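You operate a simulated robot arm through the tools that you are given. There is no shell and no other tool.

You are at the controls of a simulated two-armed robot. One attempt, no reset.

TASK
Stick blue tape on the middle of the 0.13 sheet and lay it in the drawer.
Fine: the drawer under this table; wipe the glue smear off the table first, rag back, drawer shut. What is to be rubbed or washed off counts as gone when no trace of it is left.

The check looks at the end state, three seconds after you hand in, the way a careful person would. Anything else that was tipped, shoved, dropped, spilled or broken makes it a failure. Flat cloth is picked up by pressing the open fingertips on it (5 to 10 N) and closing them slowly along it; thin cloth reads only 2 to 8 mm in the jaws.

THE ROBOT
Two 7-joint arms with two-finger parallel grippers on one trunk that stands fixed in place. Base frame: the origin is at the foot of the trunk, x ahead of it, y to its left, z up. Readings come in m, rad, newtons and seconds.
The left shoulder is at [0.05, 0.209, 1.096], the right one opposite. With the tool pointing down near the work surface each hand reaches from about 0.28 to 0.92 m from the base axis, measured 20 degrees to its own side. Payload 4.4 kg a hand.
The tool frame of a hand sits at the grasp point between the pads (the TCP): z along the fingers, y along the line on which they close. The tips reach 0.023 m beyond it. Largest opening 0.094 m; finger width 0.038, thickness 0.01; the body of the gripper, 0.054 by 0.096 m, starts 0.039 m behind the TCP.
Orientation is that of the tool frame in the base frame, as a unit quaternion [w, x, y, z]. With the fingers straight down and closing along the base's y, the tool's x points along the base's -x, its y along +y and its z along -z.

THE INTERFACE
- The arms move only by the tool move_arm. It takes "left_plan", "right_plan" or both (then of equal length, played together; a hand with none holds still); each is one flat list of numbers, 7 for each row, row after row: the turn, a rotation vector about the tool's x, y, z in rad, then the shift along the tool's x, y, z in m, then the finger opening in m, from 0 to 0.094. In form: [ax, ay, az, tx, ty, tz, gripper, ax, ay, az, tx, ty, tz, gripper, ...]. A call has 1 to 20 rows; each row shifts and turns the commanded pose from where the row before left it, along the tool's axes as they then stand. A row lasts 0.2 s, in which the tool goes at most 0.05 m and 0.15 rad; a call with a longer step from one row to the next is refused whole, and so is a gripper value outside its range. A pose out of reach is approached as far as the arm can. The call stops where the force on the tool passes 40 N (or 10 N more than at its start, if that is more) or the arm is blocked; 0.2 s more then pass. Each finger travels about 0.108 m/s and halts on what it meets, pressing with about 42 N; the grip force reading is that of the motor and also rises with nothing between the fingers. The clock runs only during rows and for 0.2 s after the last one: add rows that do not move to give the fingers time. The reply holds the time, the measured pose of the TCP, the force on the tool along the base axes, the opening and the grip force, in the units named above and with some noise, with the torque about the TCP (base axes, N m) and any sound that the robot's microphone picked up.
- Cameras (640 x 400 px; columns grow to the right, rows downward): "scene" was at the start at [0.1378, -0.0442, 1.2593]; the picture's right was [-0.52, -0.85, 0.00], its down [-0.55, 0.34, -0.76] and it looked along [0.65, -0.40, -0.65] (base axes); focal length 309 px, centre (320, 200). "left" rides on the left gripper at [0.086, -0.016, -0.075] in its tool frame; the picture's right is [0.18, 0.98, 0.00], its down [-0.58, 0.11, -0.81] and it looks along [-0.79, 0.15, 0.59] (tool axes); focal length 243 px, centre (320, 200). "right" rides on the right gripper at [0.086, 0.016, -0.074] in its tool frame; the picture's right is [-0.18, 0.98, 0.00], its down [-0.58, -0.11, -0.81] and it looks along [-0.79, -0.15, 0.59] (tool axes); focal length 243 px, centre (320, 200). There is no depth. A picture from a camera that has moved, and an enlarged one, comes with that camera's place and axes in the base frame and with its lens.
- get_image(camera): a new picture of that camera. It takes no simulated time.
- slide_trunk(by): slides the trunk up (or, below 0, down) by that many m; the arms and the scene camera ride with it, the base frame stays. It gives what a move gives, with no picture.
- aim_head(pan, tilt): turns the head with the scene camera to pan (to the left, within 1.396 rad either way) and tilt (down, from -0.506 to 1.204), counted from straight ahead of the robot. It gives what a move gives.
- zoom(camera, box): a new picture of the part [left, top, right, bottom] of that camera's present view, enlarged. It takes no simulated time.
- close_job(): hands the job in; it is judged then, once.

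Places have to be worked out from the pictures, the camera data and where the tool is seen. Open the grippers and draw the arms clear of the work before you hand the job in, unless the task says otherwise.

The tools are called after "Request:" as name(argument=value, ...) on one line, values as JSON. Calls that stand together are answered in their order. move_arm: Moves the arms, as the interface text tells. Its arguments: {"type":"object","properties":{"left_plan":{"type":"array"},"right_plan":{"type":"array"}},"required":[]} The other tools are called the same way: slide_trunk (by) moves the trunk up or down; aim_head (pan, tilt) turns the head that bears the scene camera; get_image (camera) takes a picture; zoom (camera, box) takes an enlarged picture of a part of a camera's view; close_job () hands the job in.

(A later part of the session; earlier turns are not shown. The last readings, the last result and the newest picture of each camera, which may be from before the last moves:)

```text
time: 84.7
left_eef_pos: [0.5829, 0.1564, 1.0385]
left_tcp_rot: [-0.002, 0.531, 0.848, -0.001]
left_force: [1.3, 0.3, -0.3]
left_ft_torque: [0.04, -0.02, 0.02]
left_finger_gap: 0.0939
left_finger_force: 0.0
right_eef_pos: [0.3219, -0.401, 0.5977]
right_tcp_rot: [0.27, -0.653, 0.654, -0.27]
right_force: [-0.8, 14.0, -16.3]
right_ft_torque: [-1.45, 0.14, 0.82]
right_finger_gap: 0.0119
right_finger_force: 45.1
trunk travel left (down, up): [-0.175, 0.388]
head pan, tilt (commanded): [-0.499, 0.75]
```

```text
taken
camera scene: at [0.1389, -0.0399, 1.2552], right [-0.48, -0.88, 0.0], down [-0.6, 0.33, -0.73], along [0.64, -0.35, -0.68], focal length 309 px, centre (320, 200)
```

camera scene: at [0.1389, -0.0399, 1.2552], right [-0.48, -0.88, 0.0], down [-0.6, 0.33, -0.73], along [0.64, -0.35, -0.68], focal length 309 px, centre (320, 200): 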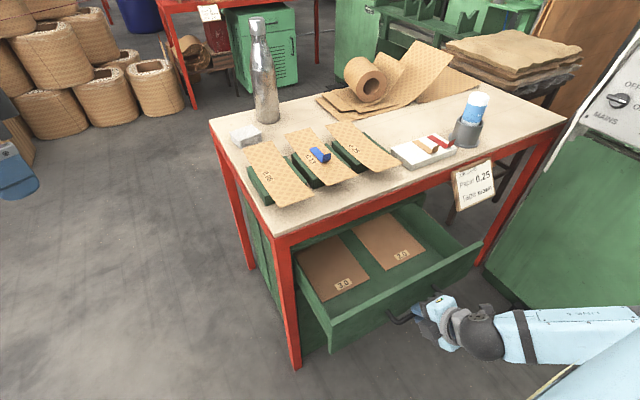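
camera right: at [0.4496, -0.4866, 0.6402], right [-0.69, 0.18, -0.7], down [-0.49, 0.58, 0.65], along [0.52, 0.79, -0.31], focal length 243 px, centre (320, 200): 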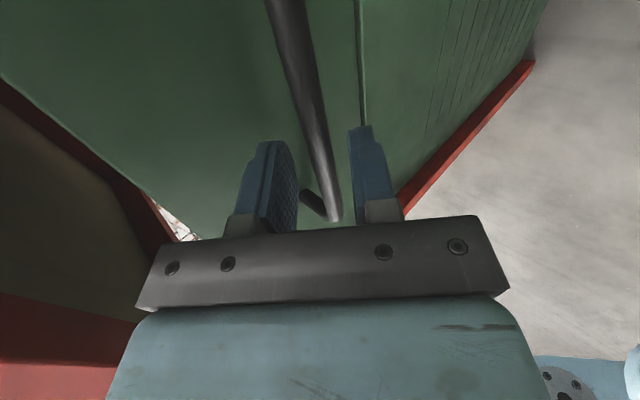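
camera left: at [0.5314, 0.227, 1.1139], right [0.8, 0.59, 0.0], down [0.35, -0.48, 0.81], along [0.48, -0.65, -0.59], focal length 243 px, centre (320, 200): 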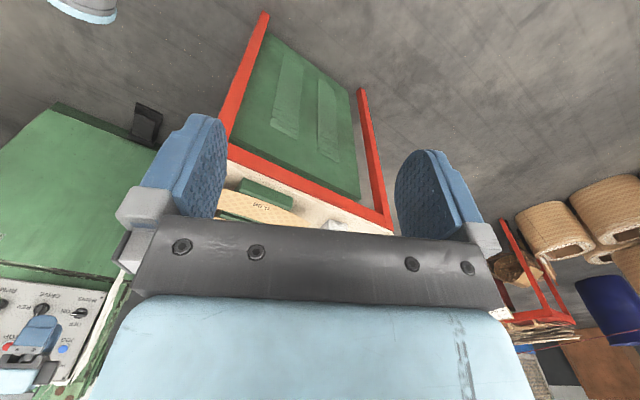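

The drawer is out about 0.19 m and holds two boards, "3.0" and "2.0", with green floor between and in front. I zoom in to see the free space.

Request:
zoom(camera="scene", box=[280, 190, 500, 350])

```text
2.50 times, centred on (390, 270) of scene
camera zoom: at [0.1389, -0.0399, 1.2552], right [-0.48, -0.88, 0.0], down [-0.6, 0.33, -0.73], along [0.64, -0.35, -0.68], focal length 772 px, centre (145, 25)
```

zoom: 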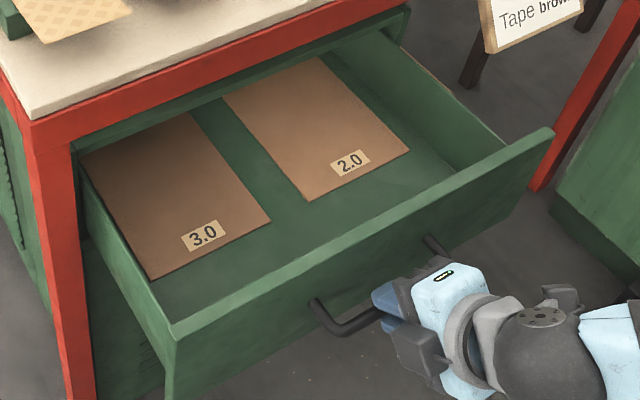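

There is a free strip of drawer floor about 9 cm deep in front of the boards (x≈0.385–0.47), where the 8 × 25 cm sheet can lie along y. I release the handle and back off along the tool axis.

Request:
move_arm(right_plan=[0, 0, 0, 0, 0, 0, 0.02, 0, 0, 0, 0, 0, 0, 0.035, 0, 0, 0, 0, 0, -0.02, 0.035, 0, 0, 0, 0, 0, -0.03, 0.035])

Request:
get_image(camera="scene")

```text
time: 85.7
left_eef_pos: [0.5824, 0.1554, 1.0398]
left_tcp_rot: [-0.001, 0.531, 0.848, 0.0]
left_force: [-0.5, -0.3, 0.7]
left_ft_torque: [0.0, -0.01, -0.04]
left_finger_gap: 0.0938
left_finger_force: 0.1
right_eef_pos: [0.2866, -0.4013, 0.6341]
right_tcp_rot: [0.27, -0.653, 0.654, -0.272]
right_force: [0.0, 0.6, 0.8]
right_ft_torque: [-0.01, 0.01, 0.04]
right_finger_gap: 0.0351
right_finger_force: 0.0
trunk travel left (down, up): [-0.175, 0.388]
head pan, tilt (commanded): [-0.499, 0.75]
```

```text
taken
camera scene: at [0.138, -0.0394, 1.2555], right [-0.48, -0.88, 0.0], down [-0.6, 0.33, -0.73], along [0.64, -0.35, -0.68], focal length 309 px, centre (320, 200)
```

scene: 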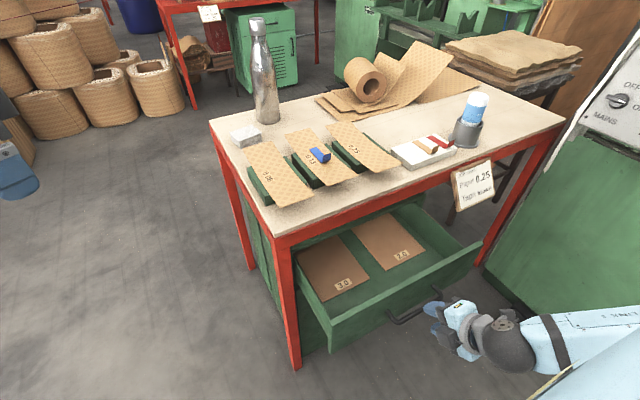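

The drawer stays open. I raise the hand to z≈0.85, tilt it to 25° below horizontal and move to in front of the 0.13 sheet's overhanging near end (x≈0.588, y≈−0.345, z≈0.811).

Request:
move_arm(right_plan=[0, 0, 0, 0, -0.0311, -0.0311, 0.035, 0, 0, 0, 0, -0.0311, -0.0311, 0.035, 0, 0, 0, 0, -0.0311, -0.0311, 0.035, 0, 0, 0, 0, -0.0311, -0.0311, 0.035, 0, 0, 0, 0, -0.0311, -0.0311, 0.035, 0.1163, 0, 0, 0, 0, 0, 0.03, 0.1163, 0, 0, 0, 0, 0, 0.03, 0.1163, 0, 0, 0, 0, 0, 0.03, 0, 0, 0, -0.0112, -0.0146, 0.038, 0.03, 0, 0, 0, -0.0112, -0.0146, 0.038, 0.03, 0, 0, 0, -0.0112, -0.0146, 0.038, 0.03, 0, 0, 0, -0.0112, -0.0146, 0.038, 0.03, 0, 0, 0, -0.0112, -0.0146, 0.038, 0.03])

Request:
get_image(camera="scene")

Request:
get_image(camera="right")

```text
time: 88.6
left_eef_pos: [0.5817, 0.1565, 1.0398]
left_tcp_rot: [-0.001, 0.53, 0.848, 0.001]
left_force: [-0.4, 0.3, -0.1]
left_ft_torque: [0.03, -0.02, 0.02]
left_finger_gap: 0.094
left_finger_force: 0.0
right_eef_pos: [0.5257, -0.3867, 0.7813]
right_tcp_rot: [0.379, -0.596, 0.596, -0.382]
right_force: [-25.7, -10.8, 10.6]
right_ft_torque: [0.24, 0.44, 0.3]
right_finger_gap: 0.0306
right_finger_force: 0.5
right hand out of reach, approached as far as the arm can: row 3, 4, 5
trunk travel left (down, up): [-0.175, 0.388]
head pan, tilt (commanded): [-0.499, 0.75]
stopped in row 13 (right hand): the force on the tool passed its limit at 91 N (the readings are from after the stop); the commanded pose is now the measured one
```

```text
taken
camera scene: at [0.1357, -0.0397, 1.2561], right [-0.48, -0.88, 0.0], down [-0.6, 0.33, -0.73], along [0.64, -0.35, -0.68], focal length 309 px, centre (320, 200)
```

scene: 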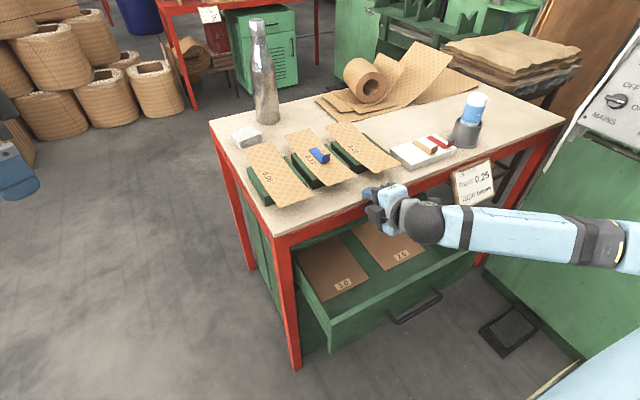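

```text
taken
camera right: at [0.4522, -0.4716, 0.8], right [-0.41, 0.18, -0.89], down [-0.68, 0.58, 0.44], along [0.6, 0.79, -0.12], focal length 243 px, centre (320, 200)
```

right: 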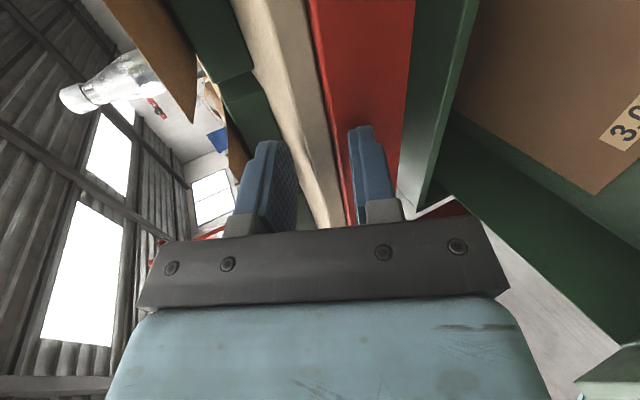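

Rows 3–5 were out of reach, so the hand stayed too low and met the table's front edge. I back off at once along the tool axis.

Request:
move_arm(right_plan=[0, 0, 0, 0, 0, -0.02, 0.03, 0, 0, 0, 0, 0, -0.03, 0.03])

Request:
get_image(camera="scene")

Request:
zoom(camera="scene", box=[200, 90, 420, 240])

```text
time: 89.2
left_eef_pos: [0.5826, 0.156, 1.037]
left_tcp_rot: [-0.002, 0.529, 0.848, 0.0]
left_force: [0.7, -0.8, -0.9]
left_ft_torque: [-0.03, -0.02, 0.01]
left_finger_gap: 0.0941
left_finger_force: 0.0
right_eef_pos: [0.4818, -0.3854, 0.8014]
right_tcp_rot: [0.379, -0.596, 0.596, -0.381]
right_force: [0.3, 0.2, -0.1]
right_ft_torque: [-0.04, 0.01, -0.01]
right_finger_gap: 0.0301
right_finger_force: 0.0
trunk travel left (down, up): [-0.175, 0.388]
head pan, tilt (commanded): [-0.499, 0.75]
```

```text
taken
camera scene: at [0.1383, -0.0394, 1.2554], right [-0.48, -0.88, 0.0], down [-0.6, 0.33, -0.73], along [0.64, -0.35, -0.68], focal length 309 px, centre (320, 200)
```

scene: 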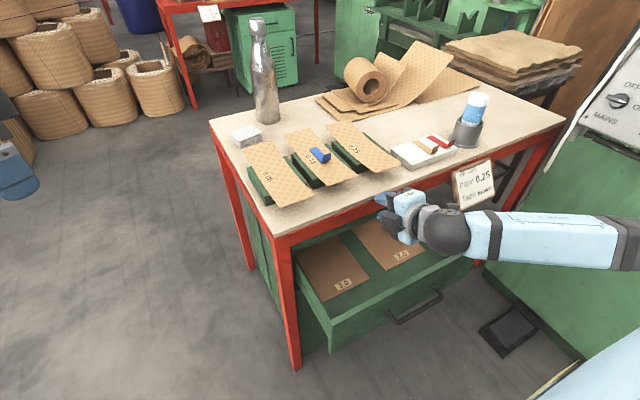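

```text
2.67 times, centred on (310, 165) of scene
camera zoom: at [0.1383, -0.0394, 1.2554], right [-0.48, -0.88, 0.0], down [-0.6, 0.33, -0.73], along [0.64, -0.35, -0.68], focal length 823 px, centre (347, 293)
```

zoom: 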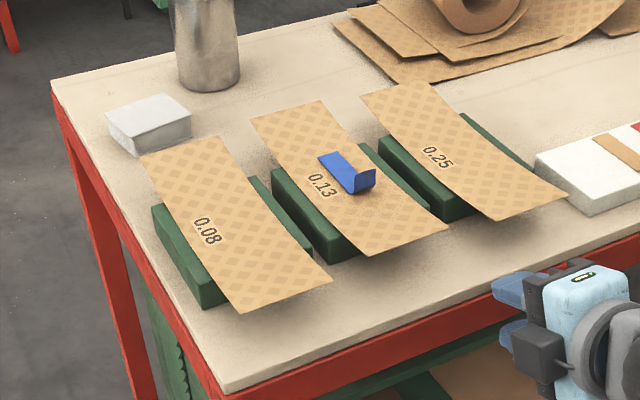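

Everything on the table is where it was. From (0.482,−0.385,0.801) I move up and left to (0.48,−0.345,0.836) and look at the sheet's near end with the right camera.

Request:
move_arm(right_plan=[0, 0, 0, -0.02, -0.0159, -0.0074, 0.03, 0, 0, 0, -0.02, -0.0159, -0.0074, 0.03])

Request:
get_image(camera="right")

Request:
zoom(camera="scene", box=[280, 130, 420, 230])

```text
time: 89.8
left_eef_pos: [0.5833, 0.1561, 1.0385]
left_tcp_rot: [0.0, 0.53, 0.848, 0.0]
left_force: [0.8, 0.4, -0.1]
left_ft_torque: [-0.02, 0.04, -0.02]
left_finger_gap: 0.094
left_finger_force: 0.1
right_eef_pos: [0.4805, -0.3452, 0.8359]
right_tcp_rot: [0.379, -0.596, 0.597, -0.381]
right_force: [0.8, 0.0, 0.0]
right_ft_torque: [-0.01, -0.04, 0.0]
right_finger_gap: 0.0299
right_finger_force: 0.0
trunk travel left (down, up): [-0.175, 0.388]
head pan, tilt (commanded): [-0.499, 0.75]
```

```text
taken
camera right: at [0.4078, -0.4305, 0.8542], right [-0.42, 0.18, -0.89], down [-0.68, 0.58, 0.44], along [0.6, 0.79, -0.12], focal length 243 px, centre (320, 200)
```

right: 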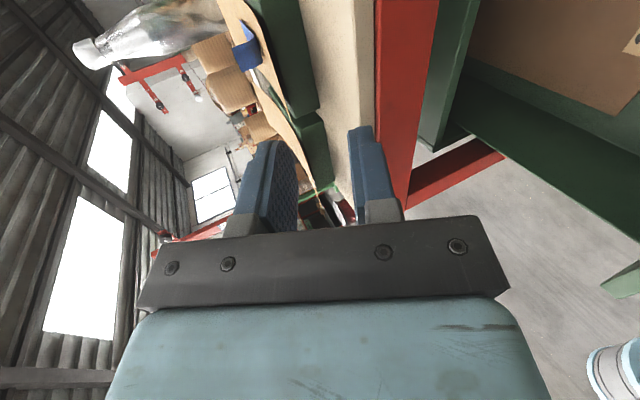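

```text
4.00 times, centred on (350, 180) of scene
camera zoom: at [0.1382, -0.0397, 1.2555], right [-0.48, -0.88, 0.0], down [-0.6, 0.33, -0.73], along [0.64, -0.35, -0.68], focal length 1235 px, centre (200, 280)
```

zoom: 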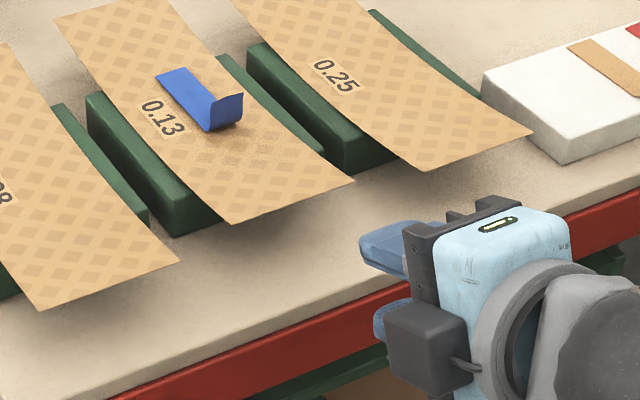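

I zoom in the right view, which sees the sheet almost edge-on, to judge the near end's height relative to the fingers.

Request:
zoom(camera="right", box=[200, 0, 440, 220])

```text
1.82 times, centred on (320, 110) of right
camera zoom: at [0.4078, -0.4305, 0.8542], right [-0.42, 0.18, -0.89], down [-0.68, 0.58, 0.44], along [0.6, 0.79, -0.12], focal length 441 px, centre (320, 364)
```

zoom: 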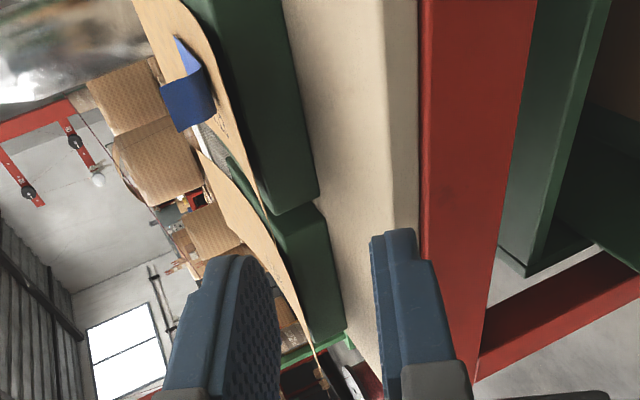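

The near end sits around z≈0.815–0.82. I advance to TCP (0.545,−0.345,0.822), just short of the sheet, and check again.

Request:
move_arm(right_plan=[0, 0, 0, 0, -0.0073, 0.0322, 0.03, 0, 0, 0, 0, -0.0073, 0.0322, 0.03])

Request:
zoom(camera="right", box=[200, 0, 440, 220])

Request:
zoom(camera="scene", box=[280, 130, 420, 230])

```text
time: 90.4
left_eef_pos: [0.5832, 0.1551, 1.039]
left_tcp_rot: [-0.001, 0.53, 0.848, -0.001]
left_force: [-0.5, 0.0, -0.2]
left_ft_torque: [0.01, 0.02, 0.0]
left_finger_gap: 0.0938
left_finger_force: 0.1
right_eef_pos: [0.5486, -0.3466, 0.8234]
right_tcp_rot: [0.38, -0.596, 0.596, -0.381]
right_force: [-0.5, -0.3, -0.6]
right_ft_torque: [-0.01, -0.03, 0.02]
right_finger_gap: 0.0297
right_finger_force: 0.0
trunk travel left (down, up): [-0.175, 0.388]
head pan, tilt (commanded): [-0.499, 0.75]
```

```text
1.82 times, centred on (320, 110) of right
camera zoom: at [0.474, -0.4325, 0.8417], right [-0.42, 0.18, -0.89], down [-0.68, 0.58, 0.44], along [0.6, 0.79, -0.12], focal length 441 px, centre (320, 364)
```

zoom: 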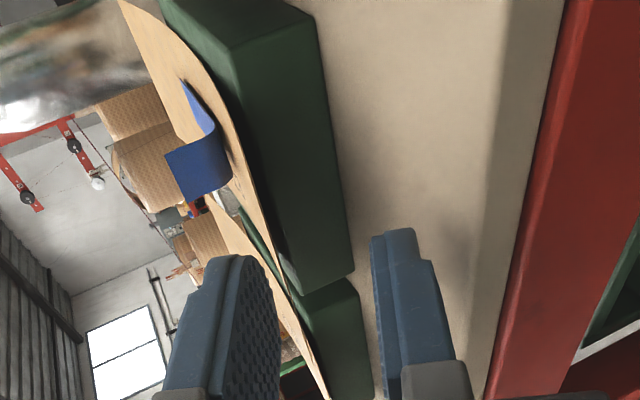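

```text
4.00 times, centred on (350, 180) of scene
camera zoom: at [0.1385, -0.0398, 1.2554], right [-0.48, -0.88, 0.0], down [-0.6, 0.33, -0.73], along [0.64, -0.35, -0.68], focal length 1235 px, centre (200, 280)
```

zoom: 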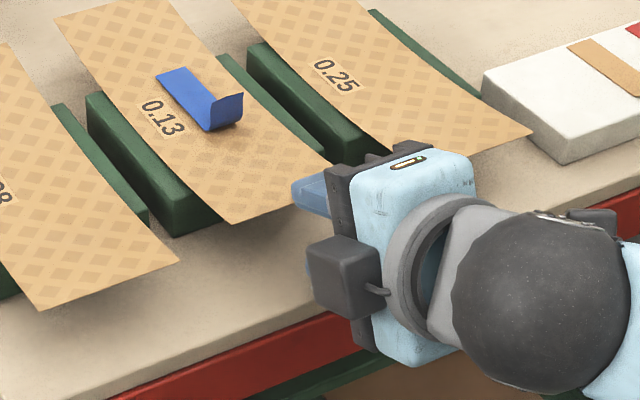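

I zoom closer into that edge-on view to locate the sheet's near edge precisely.

Request:
zoom(camera="right", box=[250, 30, 350, 190])

Request:
zoom(camera="scene", box=[320, 160, 380, 200])

```text
2.50 times, centred on (300, 110) of right
camera zoom: at [0.474, -0.4325, 0.8417], right [-0.42, 0.18, -0.89], down [-0.68, 0.58, 0.44], along [0.6, 0.79, -0.12], focal length 606 px, centre (370, 425)
```

zoom: 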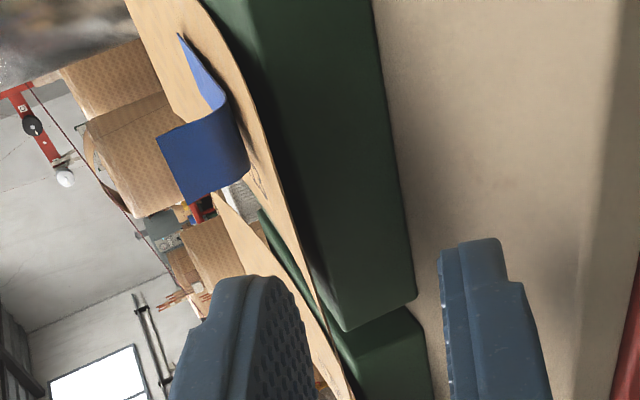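

```text
10.00 times, centred on (350, 180) of scene
camera zoom: at [0.1385, -0.0398, 1.2554], right [-0.48, -0.88, 0.0], down [-0.6, 0.33, -0.73], along [0.64, -0.35, -0.68], focal length 3086 px, centre (20, 400)
```

zoom: 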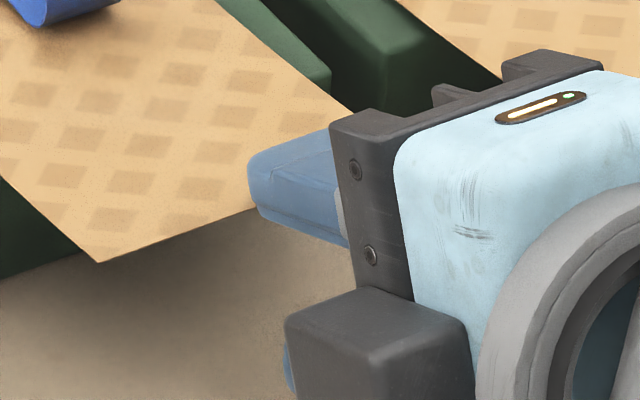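

The sheet's near end seems to sit between z≈0.815 and 0.826, within the span of the open jaws. I widen the opening to 40 mm and advance 45 mm horizontally so that the jaws pass above and below the sheet's end.

Request:
move_arm(right_plan=[0, 0, 0, 0, 0, 0, 0.04, 0, 0, 0, 0, -0.0064, 0.0136, 0.04, 0, 0, 0, 0, -0.0064, 0.0136, 0.04])

Request:
zoom(camera="right", box=[200, 30, 400, 220])

Request:
zoom(camera="scene", box=[310, 150, 390, 210])

```text
time: 91.2
left_eef_pos: [0.5829, 0.1552, 1.037]
left_tcp_rot: [-0.001, 0.53, 0.848, 0.0]
left_force: [0.2, -0.6, -1.3]
left_ft_torque: [0.02, 0.0, 0.01]
left_finger_gap: 0.0941
left_finger_force: 0.1
right_eef_pos: [0.5775, -0.347, 0.8234]
right_tcp_rot: [0.378, -0.596, 0.597, -0.381]
right_force: [0.9, -0.2, -1.0]
right_ft_torque: [-0.01, 0.01, 0.01]
right_finger_gap: 0.04
right_finger_force: 0.0
trunk travel left (down, up): [-0.175, 0.388]
head pan, tilt (commanded): [-0.499, 0.75]
```

```text
2.11 times, centred on (300, 125) of right
camera zoom: at [0.5038, -0.4323, 0.8408], right [-0.42, 0.18, -0.89], down [-0.68, 0.58, 0.44], along [0.6, 0.79, -0.12], focal length 511 px, centre (362, 358)
```

zoom: 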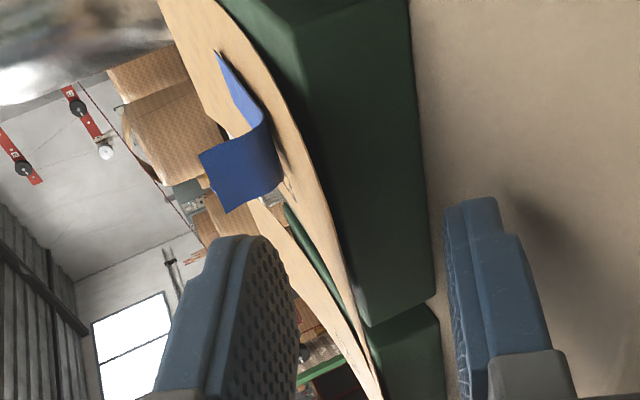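

```text
6.67 times, centred on (350, 180) of scene
camera zoom: at [0.1383, -0.0397, 1.2555], right [-0.48, -0.88, 0.0], down [-0.6, 0.33, -0.73], along [0.64, -0.35, -0.68], focal length 2058 px, centre (120, 333)
```

zoom: 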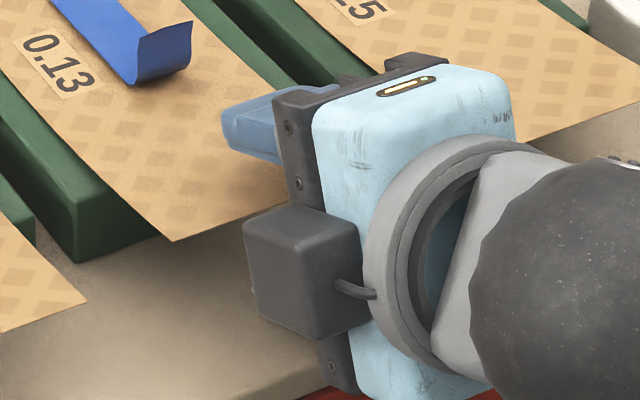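

The sheet's end passes between the upper and lower finger. I advance another 18 mm and close the fingers.

Request:
move_arm(right_plan=[0, 0, 0, 0, -0.0038, 0.0082, 0.04, 0, 0, 0, 0, -0.0038, 0.0082, 0.04, 0, 0, 0, 0, 0, 0, 0.04])

Request:
zoom(camera="right", box=[200, 30, 400, 220])

Request:
zoom(camera="scene", box=[310, 150, 390, 210])

```text
time: 92.0
left_eef_pos: [0.5812, 0.1549, 1.0382]
left_tcp_rot: [-0.001, 0.53, 0.848, 0.0]
left_force: [-0.1, 0.4, -0.3]
left_ft_torque: [-0.01, 0.03, 0.01]
left_finger_gap: 0.0939
left_finger_force: 0.1
right_eef_pos: [0.5959, -0.3466, 0.8219]
right_tcp_rot: [0.378, -0.595, 0.597, -0.382]
right_force: [-0.1, -0.1, -0.1]
right_ft_torque: [0.0, -0.03, 0.01]
right_finger_gap: 0.0396
right_finger_force: 0.0
trunk travel left (down, up): [-0.175, 0.388]
head pan, tilt (commanded): [-0.499, 0.75]
```

```text
2.11 times, centred on (300, 125) of right
camera zoom: at [0.5222, -0.4325, 0.8401], right [-0.42, 0.18, -0.89], down [-0.68, 0.58, 0.44], along [0.6, 0.79, -0.12], focal length 511 px, centre (362, 358)
```

zoom: 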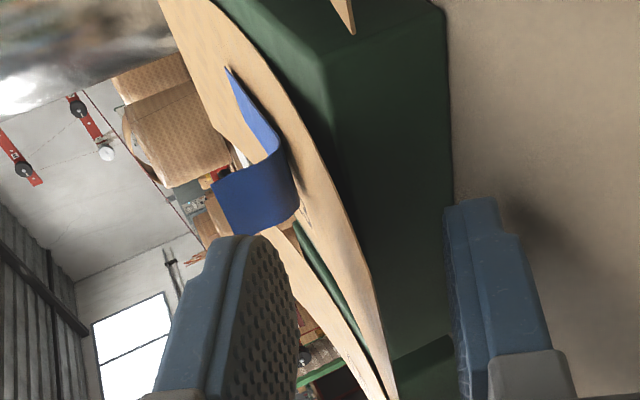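

```text
6.67 times, centred on (350, 180) of scene
camera zoom: at [0.1382, -0.0397, 1.2555], right [-0.48, -0.88, 0.0], down [-0.6, 0.33, -0.73], along [0.64, -0.35, -0.68], focal length 2058 px, centre (120, 333)
```

zoom: 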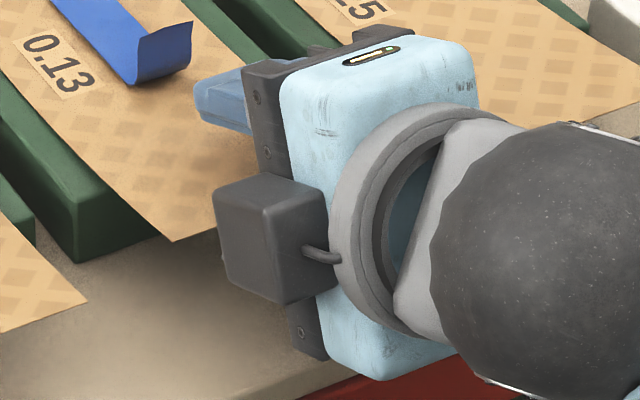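

The sheet end is well inside the jaws. I close slowly on it.

Request:
move_arm(right_plan=[0, 0, 0, 0, 0, 0, 0.025, 0, 0, 0, 0, 0, 0, 0.012, 0, 0, 0, 0, 0, 0, 0.004, 0, 0, 0, 0, 0, 0, 0.0, 0, 0, 0, 0, 0, 0, 0.0])

Request:
zoom(camera="right", box=[200, 30, 400, 220])

Request:
zoom(camera="scene", box=[250, 110, 410, 210])

```text
time: 93.2
left_eef_pos: [0.5818, 0.1563, 1.0391]
left_tcp_rot: [0.0, 0.53, 0.848, -0.001]
left_force: [-0.2, 0.2, 0.1]
left_ft_torque: [0.0, 0.0, 0.02]
left_finger_gap: 0.0941
left_finger_force: 0.0
right_eef_pos: [0.5958, -0.3479, 0.8236]
right_tcp_rot: [0.379, -0.596, 0.596, -0.382]
right_force: [2.5, -2.1, 12.7]
right_ft_torque: [0.2, -1.63, -0.21]
right_finger_gap: 0.0036
right_finger_force: 42.3
trunk travel left (down, up): [-0.175, 0.388]
head pan, tilt (commanded): [-0.499, 0.75]
```

```text
2.11 times, centred on (300, 125) of right
camera zoom: at [0.5215, -0.4321, 0.8416], right [-0.41, 0.18, -0.89], down [-0.68, 0.58, 0.44], along [0.6, 0.79, -0.12], focal length 511 px, centre (362, 358)
```

zoom: 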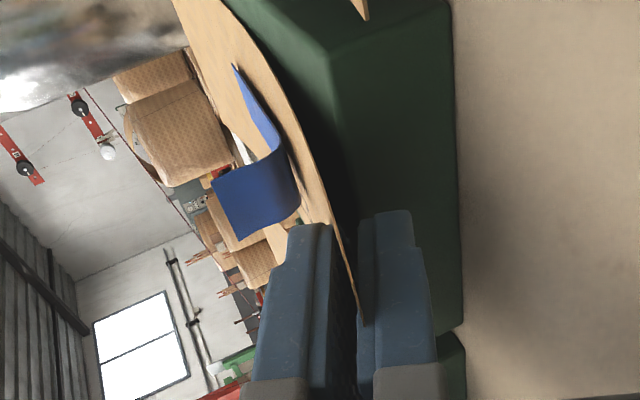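

```text
4.00 times, centred on (330, 160) of scene
camera zoom: at [0.1369, -0.0391, 1.2558], right [-0.48, -0.88, 0.0], down [-0.6, 0.33, -0.73], along [0.64, -0.35, -0.68], focal length 1235 px, centre (280, 360)
```

zoom: 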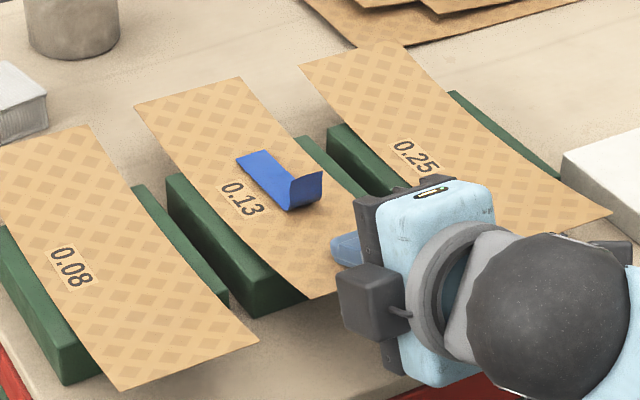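

The jaws hold the sheet (3.6 mm reading) and it behaves stiffly, pressing on its block because of the 25° pitch. I level the tool while lifting a little so that the sheet rises flat off the block.

Request:
move_arm(right_plan=[0.1, 0, 0, 0, -0.0109, -0.0051, 0.0, 0.1, 0, 0, 0, -0.0115, -0.0045, 0.0, 0.1, 0, 0, 0, -0.0148, -0.0035, 0.0])

Request:
get_image(camera="scene")

Request:
get_image(camera="right")

```text
time: 94.0
left_eef_pos: [0.5823, 0.156, 1.0388]
left_tcp_rot: [-0.001, 0.53, 0.848, 0.001]
left_force: [-1.0, -0.6, 0.3]
left_ft_torque: [0.01, 0.02, 0.0]
left_finger_gap: 0.0941
left_finger_force: 0.2
right_eef_pos: [0.5938, -0.3469, 0.8622]
right_tcp_rot: [0.464, -0.532, 0.533, -0.466]
right_force: [0.5, 0.5, -0.1]
right_ft_torque: [0.03, 0.03, 0.02]
right_finger_gap: 0.0006
right_finger_force: 42.5
trunk travel left (down, up): [-0.175, 0.388]
head pan, tilt (commanded): [-0.499, 0.75]
```

```text
taken
camera scene: at [0.1382, -0.0398, 1.2554], right [-0.48, -0.88, 0.0], down [-0.6, 0.33, -0.73], along [0.64, -0.35, -0.68], focal length 309 px, centre (320, 200)
```

scene: 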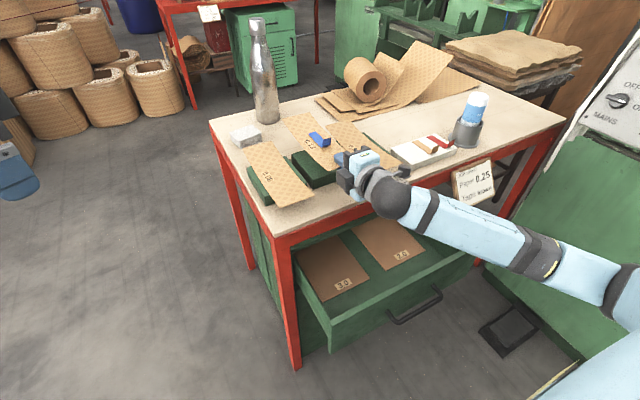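

```text
taken
camera right: at [0.5191, -0.4318, 0.8568], right [-0.13, 0.18, -0.97], down [-0.78, 0.58, 0.22], along [0.61, 0.79, 0.07], focal length 243 px, centre (320, 200)
```

right: 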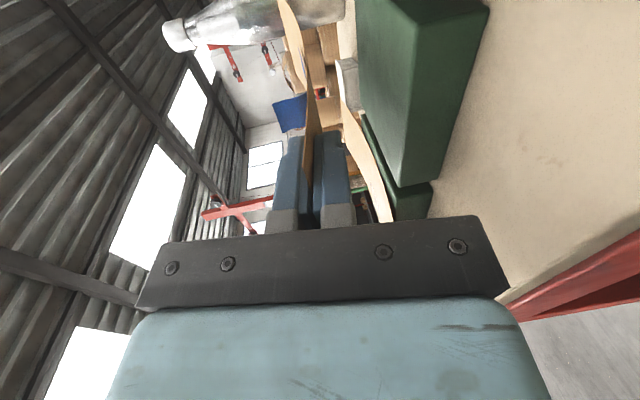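

The sheet is lifted free (force ≈0). I zoom in to see how it hangs.

Request:
zoom(camera="scene", box=[220, 90, 420, 215])

Request:
zoom(camera="right", box=[200, 0, 440, 220])

```text
3.20 times, centred on (320, 152) of scene
camera zoom: at [0.1382, -0.0398, 1.2554], right [-0.48, -0.88, 0.0], down [-0.6, 0.33, -0.73], along [0.64, -0.35, -0.68], focal length 988 px, centre (320, 352)
```

zoom: 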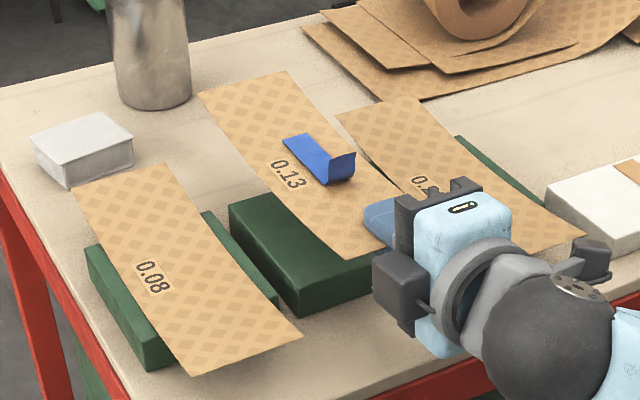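

```text
1.82 times, centred on (320, 110) of right
camera zoom: at [0.5191, -0.4318, 0.8568], right [-0.13, 0.18, -0.97], down [-0.78, 0.58, 0.22], along [0.61, 0.79, 0.07], focal length 441 px, centre (320, 364)
```

zoom: 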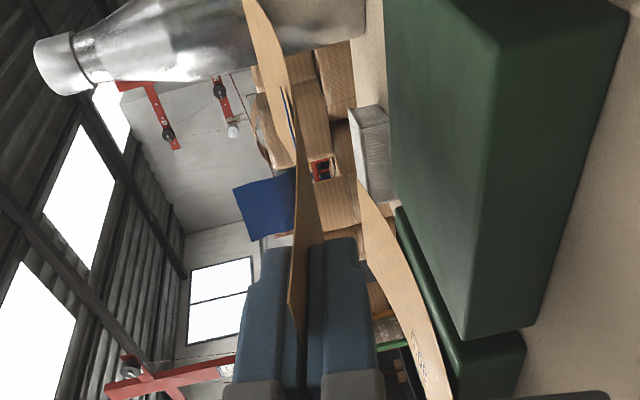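

The sheet is stiff and stays flat in the grip. Before choosing the way into the drawer I want to know the gripper's side protrusions, so I look at the idle left hand with the head camera.

Request:
aim_head(pan=0.3, tilt=0.4)

Request:
get_image(camera="scene")

```text
time: 95.1
left_eef_pos: [0.583, 0.1553, 1.0395]
left_tcp_rot: [-0.001, 0.53, 0.848, 0.0]
left_force: [-0.1, 0.6, 0.6]
left_ft_torque: [0.03, -0.02, 0.0]
left_finger_gap: 0.0938
left_finger_force: 0.1
right_eef_pos: [0.5937, -0.3456, 0.8626]
right_tcp_rot: [0.463, -0.533, 0.534, -0.465]
right_force: [0.5, 0.0, -0.3]
right_ft_torque: [-0.02, 0.0, -0.03]
right_finger_gap: 0.0006
right_finger_force: 42.2
trunk travel left (down, up): [-0.175, 0.388]
head pan, tilt (commanded): [0.3, 0.4]
```

```text
taken
camera scene: at [0.1539, 0.0273, 1.2866], right [0.3, -0.96, 0.0], down [-0.37, -0.12, -0.92], along [0.88, 0.27, -0.39], focal length 309 px, centre (320, 200)
```

scene: 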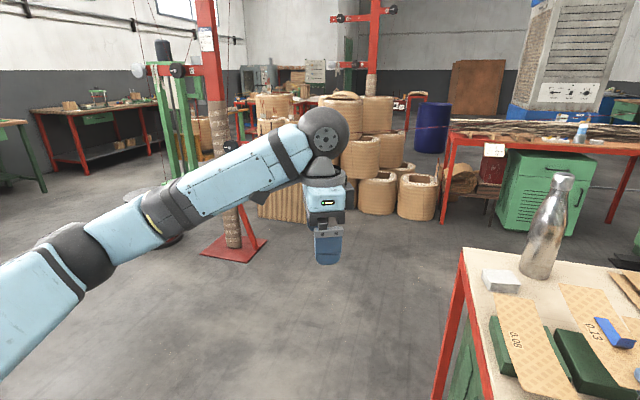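

No extra housing sits on the camera side of the gripper, only the small box on the other side. I lift the sheet to z≈0.95 and draw it back off the table to x≈0.434, y≈−0.50.

Request:
move_arm(right_plan=[0, 0, 0, 0, -0.0446, -0.0063, 0.0, 0, 0, 0, 0, -0.0446, -0.0063, 0.0, 0, 0, 0, 0, 0.0056, -0.0396, 0.0, 0, 0, 0, 0, 0.0056, -0.0396, 0.0, 0, 0, 0, 0, 0.0056, -0.0396, 0.0, 0, 0, 0, 0, 0.0056, -0.0396, 0.0])

Request:
aim_head(pan=-0.6, tilt=0.7)

Request:
get_image(camera="scene")

```text
time: 96.5
left_eef_pos: [0.5825, 0.1553, 1.0381]
left_tcp_rot: [-0.001, 0.53, 0.848, -0.001]
left_force: [-0.5, -0.3, -0.3]
left_ft_torque: [0.01, 0.01, -0.02]
left_finger_gap: 0.0938
left_finger_force: 0.0
right_eef_pos: [0.4588, -0.3535, 0.9351]
right_tcp_rot: [0.463, -0.533, 0.533, -0.466]
right_force: [-0.7, 0.4, -0.2]
right_ft_torque: [-0.01, 0.01, -0.01]
right_finger_gap: 0.0002
right_finger_force: 41.9
right hand out of reach, approached as far as the arm can: row 6
trunk travel left (down, up): [-0.175, 0.388]
head pan, tilt (commanded): [0.3, 0.4]
```

```text
time: 97.7
left_eef_pos: [0.5835, 0.1555, 1.0394]
left_tcp_rot: [-0.001, 0.53, 0.848, 0.0]
left_force: [0.2, 1.5, 0.1]
left_ft_torque: [0.01, 0.01, 0.06]
left_finger_gap: 0.094
left_finger_force: 0.0
right_eef_pos: [0.459, -0.354, 0.9339]
right_tcp_rot: [0.463, -0.532, 0.533, -0.466]
right_force: [0.1, 0.4, 0.1]
right_ft_torque: [-0.02, -0.01, 0.01]
right_finger_gap: 0.0008
right_finger_force: 42.1
trunk travel left (down, up): [-0.175, 0.388]
head pan, tilt (commanded): [-0.6, 0.7]
```

```text
taken
camera scene: at [0.1356, -0.048, 1.2598], right [-0.56, -0.83, 0.0], down [-0.53, 0.36, -0.77], along [0.63, -0.43, -0.64], focal length 309 px, centre (320, 200)
```

scene: 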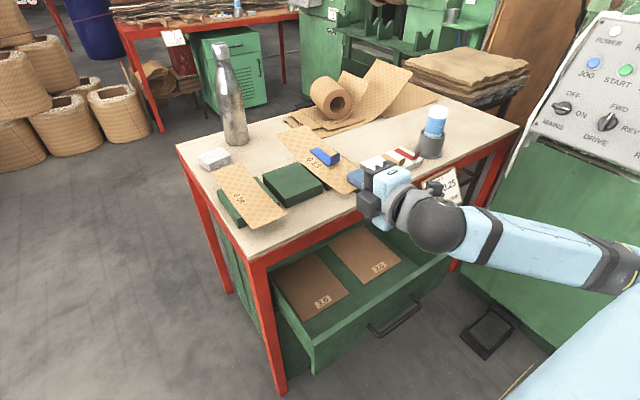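

The wrist got too close to the shoulder at the last step. Moving right gives room, so I shift to y≈−0.50 and start turning the hand (and sheet) counter-clockwise about the vertical.

Request:
move_arm(right_plan=[0, 0, 0, 0.037, 0, 0, 0.0, 0, 0, 0, 0.037, 0, 0, 0.0, 0, 0, 0, 0.037, 0, 0, 0.0, 0, 0, 0, 0.037, 0, 0, 0.0, 0, -0.1414, -0.0199, 0, 0, 0, 0.0, 0, -0.1414, -0.0199, 0, 0, 0, 0.0, 0, -0.1414, -0.0199, 0, 0, 0, 0.0])

Request:
get_image(camera="scene")

```text
time: 99.3
left_eef_pos: [0.5833, 0.1551, 1.0378]
left_tcp_rot: [-0.001, 0.53, 0.848, -0.001]
left_force: [-0.4, 0.5, -0.2]
left_ft_torque: [0.02, 0.01, -0.01]
left_finger_gap: 0.0939
left_finger_force: 0.0
right_eef_pos: [0.46, -0.5007, 0.9374]
right_tcp_rot: [-0.552, 0.635, -0.407, 0.356]
right_force: [-0.2, -0.1, 0.2]
right_ft_torque: [0.02, 0.03, -0.02]
right_finger_gap: 0.0003
right_finger_force: 41.7
trunk travel left (down, up): [-0.175, 0.388]
head pan, tilt (commanded): [-0.6, 0.7]
```

```text
taken
camera scene: at [0.1357, -0.0479, 1.2596], right [-0.56, -0.83, 0.0], down [-0.53, 0.36, -0.76], along [0.63, -0.43, -0.64], focal length 309 px, centre (320, 200)
```

scene: 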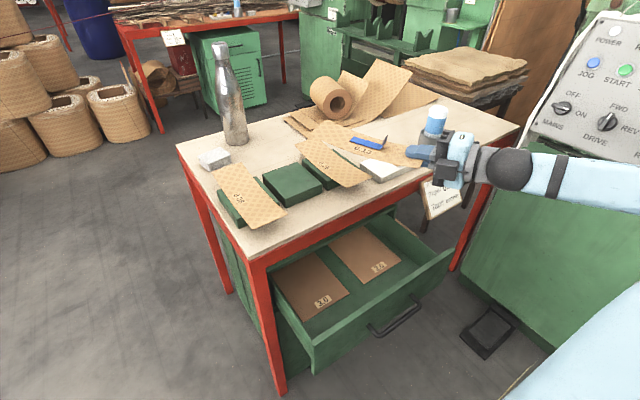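

Turning works so far. I continue the turn by another five steps and check the elbow's distance from the winder.

Request:
move_arm(right_plan=[0, -0.1414, -0.0199, 0, 0, 0, 0.0, 0, -0.1414, -0.0199, 0, 0, 0, 0.0, 0, -0.1414, -0.0199, 0, 0, 0, 0.0, 0, -0.1414, -0.0199, 0, 0, 0, 0.0])

Request:
aim_head(pan=-0.95, tilt=0.55)

Request:
get_image(camera="scene")

```text
time: 100.3
left_eef_pos: [0.5829, 0.156, 1.0373]
left_tcp_rot: [-0.001, 0.53, 0.848, 0.0]
left_force: [0.3, -0.5, -0.3]
left_ft_torque: [-0.02, 0.0, -0.01]
left_finger_gap: 0.094
left_finger_force: 0.0
right_eef_pos: [0.4605, -0.5016, 0.9361]
right_tcp_rot: [-0.629, 0.724, -0.213, 0.187]
right_force: [1.1, -0.8, 0.2]
right_ft_torque: [0.01, 0.01, 0.0]
right_finger_gap: 0.0006
right_finger_force: 42.1
trunk travel left (down, up): [-0.175, 0.388]
head pan, tilt (commanded): [-0.6, 0.7]
```

```text
time: 101.1
left_eef_pos: [0.5827, 0.1555, 1.0383]
left_tcp_rot: [-0.001, 0.53, 0.848, 0.0]
left_force: [1.0, -0.3, 0.0]
left_ft_torque: [-0.01, 0.01, 0.01]
left_finger_gap: 0.094
left_finger_force: 0.0
right_eef_pos: [0.4611, -0.5025, 0.9361]
right_tcp_rot: [-0.629, 0.724, -0.213, 0.187]
right_force: [0.2, -1.4, 0.2]
right_ft_torque: [0.01, 0.01, 0.0]
right_finger_gap: 0.0005
right_finger_force: 41.9
trunk travel left (down, up): [-0.175, 0.388]
head pan, tilt (commanded): [-0.949, 0.55]
```

```text
taken
camera scene: at [0.1178, -0.073, 1.2728], right [-0.81, -0.58, 0.0], down [-0.3, 0.42, -0.85], along [0.5, -0.69, -0.52], focal length 309 px, centre (320, 200)
```

scene: 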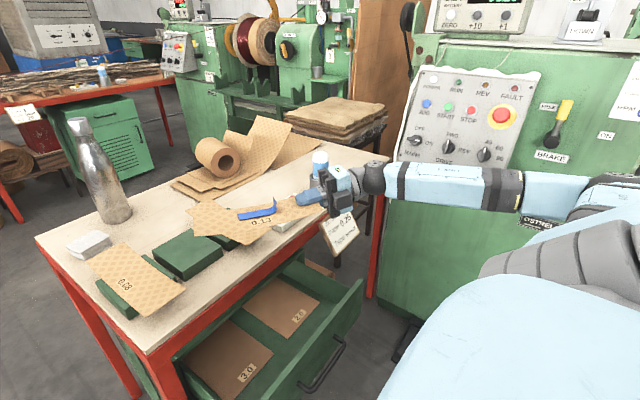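

The elbow is well clear. I finish the turn so the sheet points along +y.

Request:
move_arm(right_plan=[0, -0.1414, -0.0199, 0, 0, 0, 0.0, 0, -0.1414, -0.0199, 0, 0, 0, 0.0, 0, -0.1414, -0.0199, 0, 0, 0, 0.0, 0, -0.1414, -0.0199, 0, 0, 0, 0.0])

Request:
aim_head(pan=-0.7, tilt=0.8)

Request:
get_image(camera="scene")

```text
time: 102.1
left_eef_pos: [0.5824, 0.1546, 1.0378]
left_tcp_rot: [-0.002, 0.529, 0.848, 0.0]
left_force: [-0.4, 1.0, -0.5]
left_ft_torque: [0.01, 0.0, -0.02]
left_finger_gap: 0.0941
left_finger_force: 0.0
right_eef_pos: [0.4595, -0.5031, 0.9337]
right_tcp_rot: [-0.656, 0.755, 0.0, 0.002]
right_force: [-0.3, -0.2, -0.2]
right_ft_torque: [0.05, 0.02, 0.0]
right_finger_gap: 0.0007
right_finger_force: 41.9
trunk travel left (down, up): [-0.175, 0.388]
head pan, tilt (commanded): [-0.949, 0.55]
```

```text
time: 102.9
left_eef_pos: [0.5831, 0.1554, 1.0383]
left_tcp_rot: [-0.002, 0.53, 0.848, 0.0]
left_force: [-0.3, -0.3, 0.8]
left_ft_torque: [0.02, -0.02, -0.02]
left_finger_gap: 0.0941
left_finger_force: 0.1
right_eef_pos: [0.4604, -0.502, 0.9342]
right_tcp_rot: [-0.655, 0.755, 0.0, 0.003]
right_force: [0.1, -0.3, 0.4]
right_ft_torque: [0.02, 0.06, 0.0]
right_finger_gap: 0.0005
right_finger_force: 41.5
trunk travel left (down, up): [-0.175, 0.388]
head pan, tilt (commanded): [-0.7, 0.799]
```

```text
taken
camera scene: at [0.1272, -0.0521, 1.2515], right [-0.64, -0.76, 0.0], down [-0.55, 0.46, -0.7], along [0.53, -0.45, -0.72], focal length 309 px, centre (320, 200)
```

scene: 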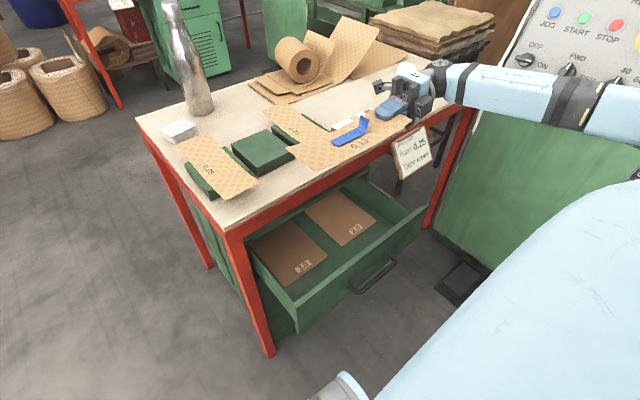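

The sheet now points along +y with the hand to the right. I zoom on the drawer to measure its free strip and walls from this view.

Request:
zoom(camera="scene", box=[220, 160, 440, 340])

Request:
zoom(camera="scene", box=[260, 50, 460, 190])

```text
2.22 times, centred on (330, 250) of scene
camera zoom: at [0.1272, -0.0521, 1.2515], right [-0.64, -0.76, 0.0], down [-0.55, 0.46, -0.7], along [0.53, -0.45, -0.72], focal length 686 px, centre (298, 89)
```

zoom: 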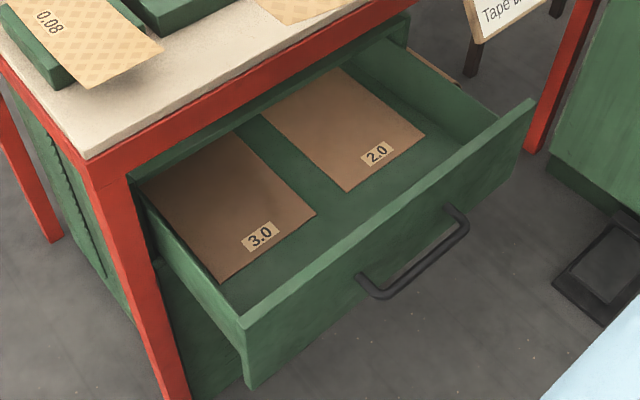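

```text
2.86 times, centred on (360, 120) of scene
camera zoom: at [0.1272, -0.0521, 1.2515], right [-0.64, -0.76, 0.0], down [-0.55, 0.46, -0.7], along [0.53, -0.45, -0.72], focal length 882 px, centre (206, 429)
```

zoom: 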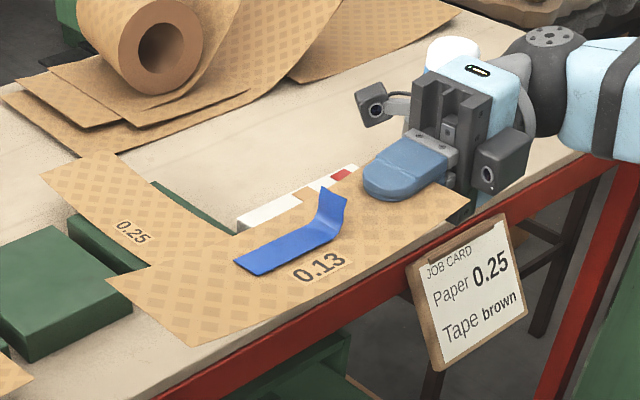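

There is a real camera housing 86 mm to the gripper's +x side, so I must keep it off the table edge (x≈0.533). I turn back 15° and pitch the sheet 30° down, staying high above the table front.

Request:
move_arm(right_plan=[0, 0.1297, 0.0182, 0, 0, 0, 0.0, 0, 0.1297, 0.0182, 0, 0, 0, 0.0, 0, 0, 0, -0.02, 0, 0, 0.0, 0, 0, 0, -0.02, 0, 0, 0.0, -0.128, 0, 0, 0, 0, 0, 0.0, -0.128, 0, 0, 0, 0, 0, 0.0, -0.128, 0, 0, 0, 0, 0, 0.0])

Request:
get_image(camera="scene")

```text
time: 104.5
left_eef_pos: [0.5825, 0.1563, 1.0385]
left_tcp_rot: [-0.001, 0.53, 0.848, 0.0]
left_force: [0.1, 1.2, 0.6]
left_ft_torque: [-0.01, 0.01, 0.0]
left_finger_gap: 0.0941
left_finger_force: 0.0
right_eef_pos: [0.4227, -0.4917, 0.9363]
right_tcp_rot: [-0.494, 0.859, -0.113, 0.068]
right_force: [0.1, 0.0, 0.3]
right_ft_torque: [0.02, 0.03, 0.01]
right_finger_gap: 0.0006
right_finger_force: 42.5
trunk travel left (down, up): [-0.175, 0.388]
head pan, tilt (commanded): [-0.7, 0.799]
```

```text
taken
camera scene: at [0.1272, -0.0516, 1.2515], right [-0.64, -0.77, 0.0], down [-0.55, 0.46, -0.7], along [0.53, -0.45, -0.72], focal length 309 px, centre (320, 200)
```

scene: 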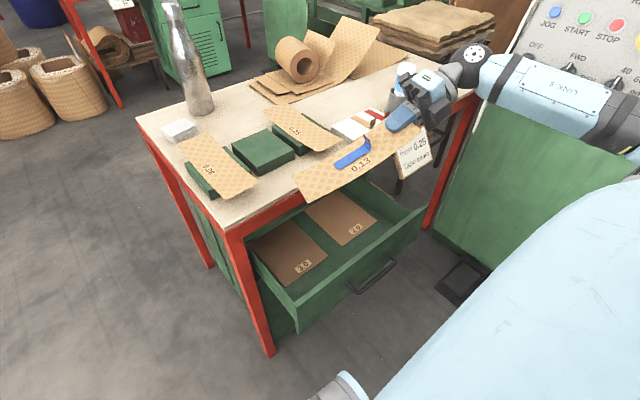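

Orientation is as planned. I lower to z≈0.80 with the sheet's edge about 2 cm in front of the table edge, then look.

Request:
move_arm(right_plan=[0, 0, 0, -0.0021, 0.0357, 0.0287, 0.0, 0, 0, 0, -0.0021, 0.0357, 0.0287, 0.0, 0, 0, 0, -0.0021, 0.0357, 0.0287, 0.0])

Request:
get_image(camera="scene")

Request:
zoom(camera="scene", box=[240, 100, 460, 260])

```text
time: 105.3
left_eef_pos: [0.5837, 0.1552, 1.0377]
left_tcp_rot: [-0.001, 0.53, 0.848, 0.0]
left_force: [0.3, 0.0, -0.6]
left_ft_torque: [-0.01, -0.03, 0.03]
left_finger_gap: 0.0937
left_finger_force: 0.0
right_eef_pos: [0.4222, -0.4712, 0.7993]
right_tcp_rot: [-0.495, 0.859, -0.114, 0.067]
right_force: [-0.4, 0.0, -1.0]
right_ft_torque: [0.01, -0.01, -0.02]
right_finger_gap: 0.0004
right_finger_force: 41.9
trunk travel left (down, up): [-0.175, 0.388]
head pan, tilt (commanded): [-0.7, 0.799]
```

```text
taken
camera scene: at [0.1274, -0.0525, 1.2515], right [-0.64, -0.77, 0.0], down [-0.55, 0.46, -0.7], along [0.53, -0.45, -0.72], focal length 309 px, centre (320, 200)
```

scene: 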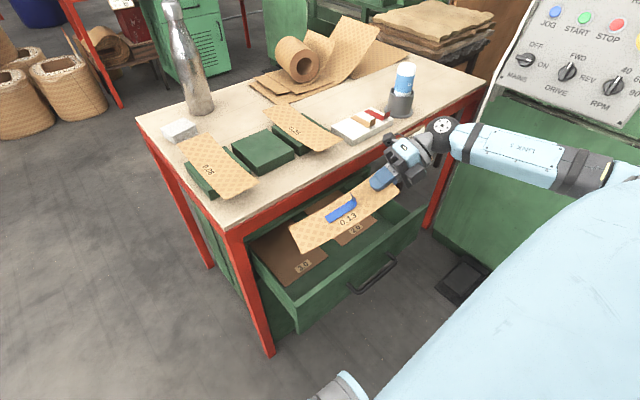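

```text
2.50 times, centred on (350, 180) of scene
camera zoom: at [0.1274, -0.0525, 1.2515], right [-0.64, -0.77, 0.0], down [-0.55, 0.46, -0.7], along [0.53, -0.45, -0.72], focal length 772 px, centre (245, 250)
```

zoom: 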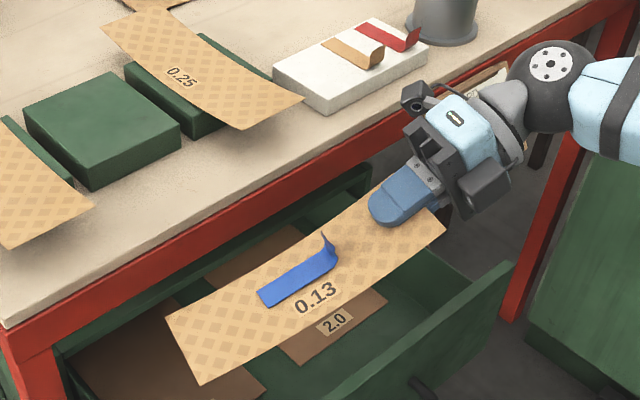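

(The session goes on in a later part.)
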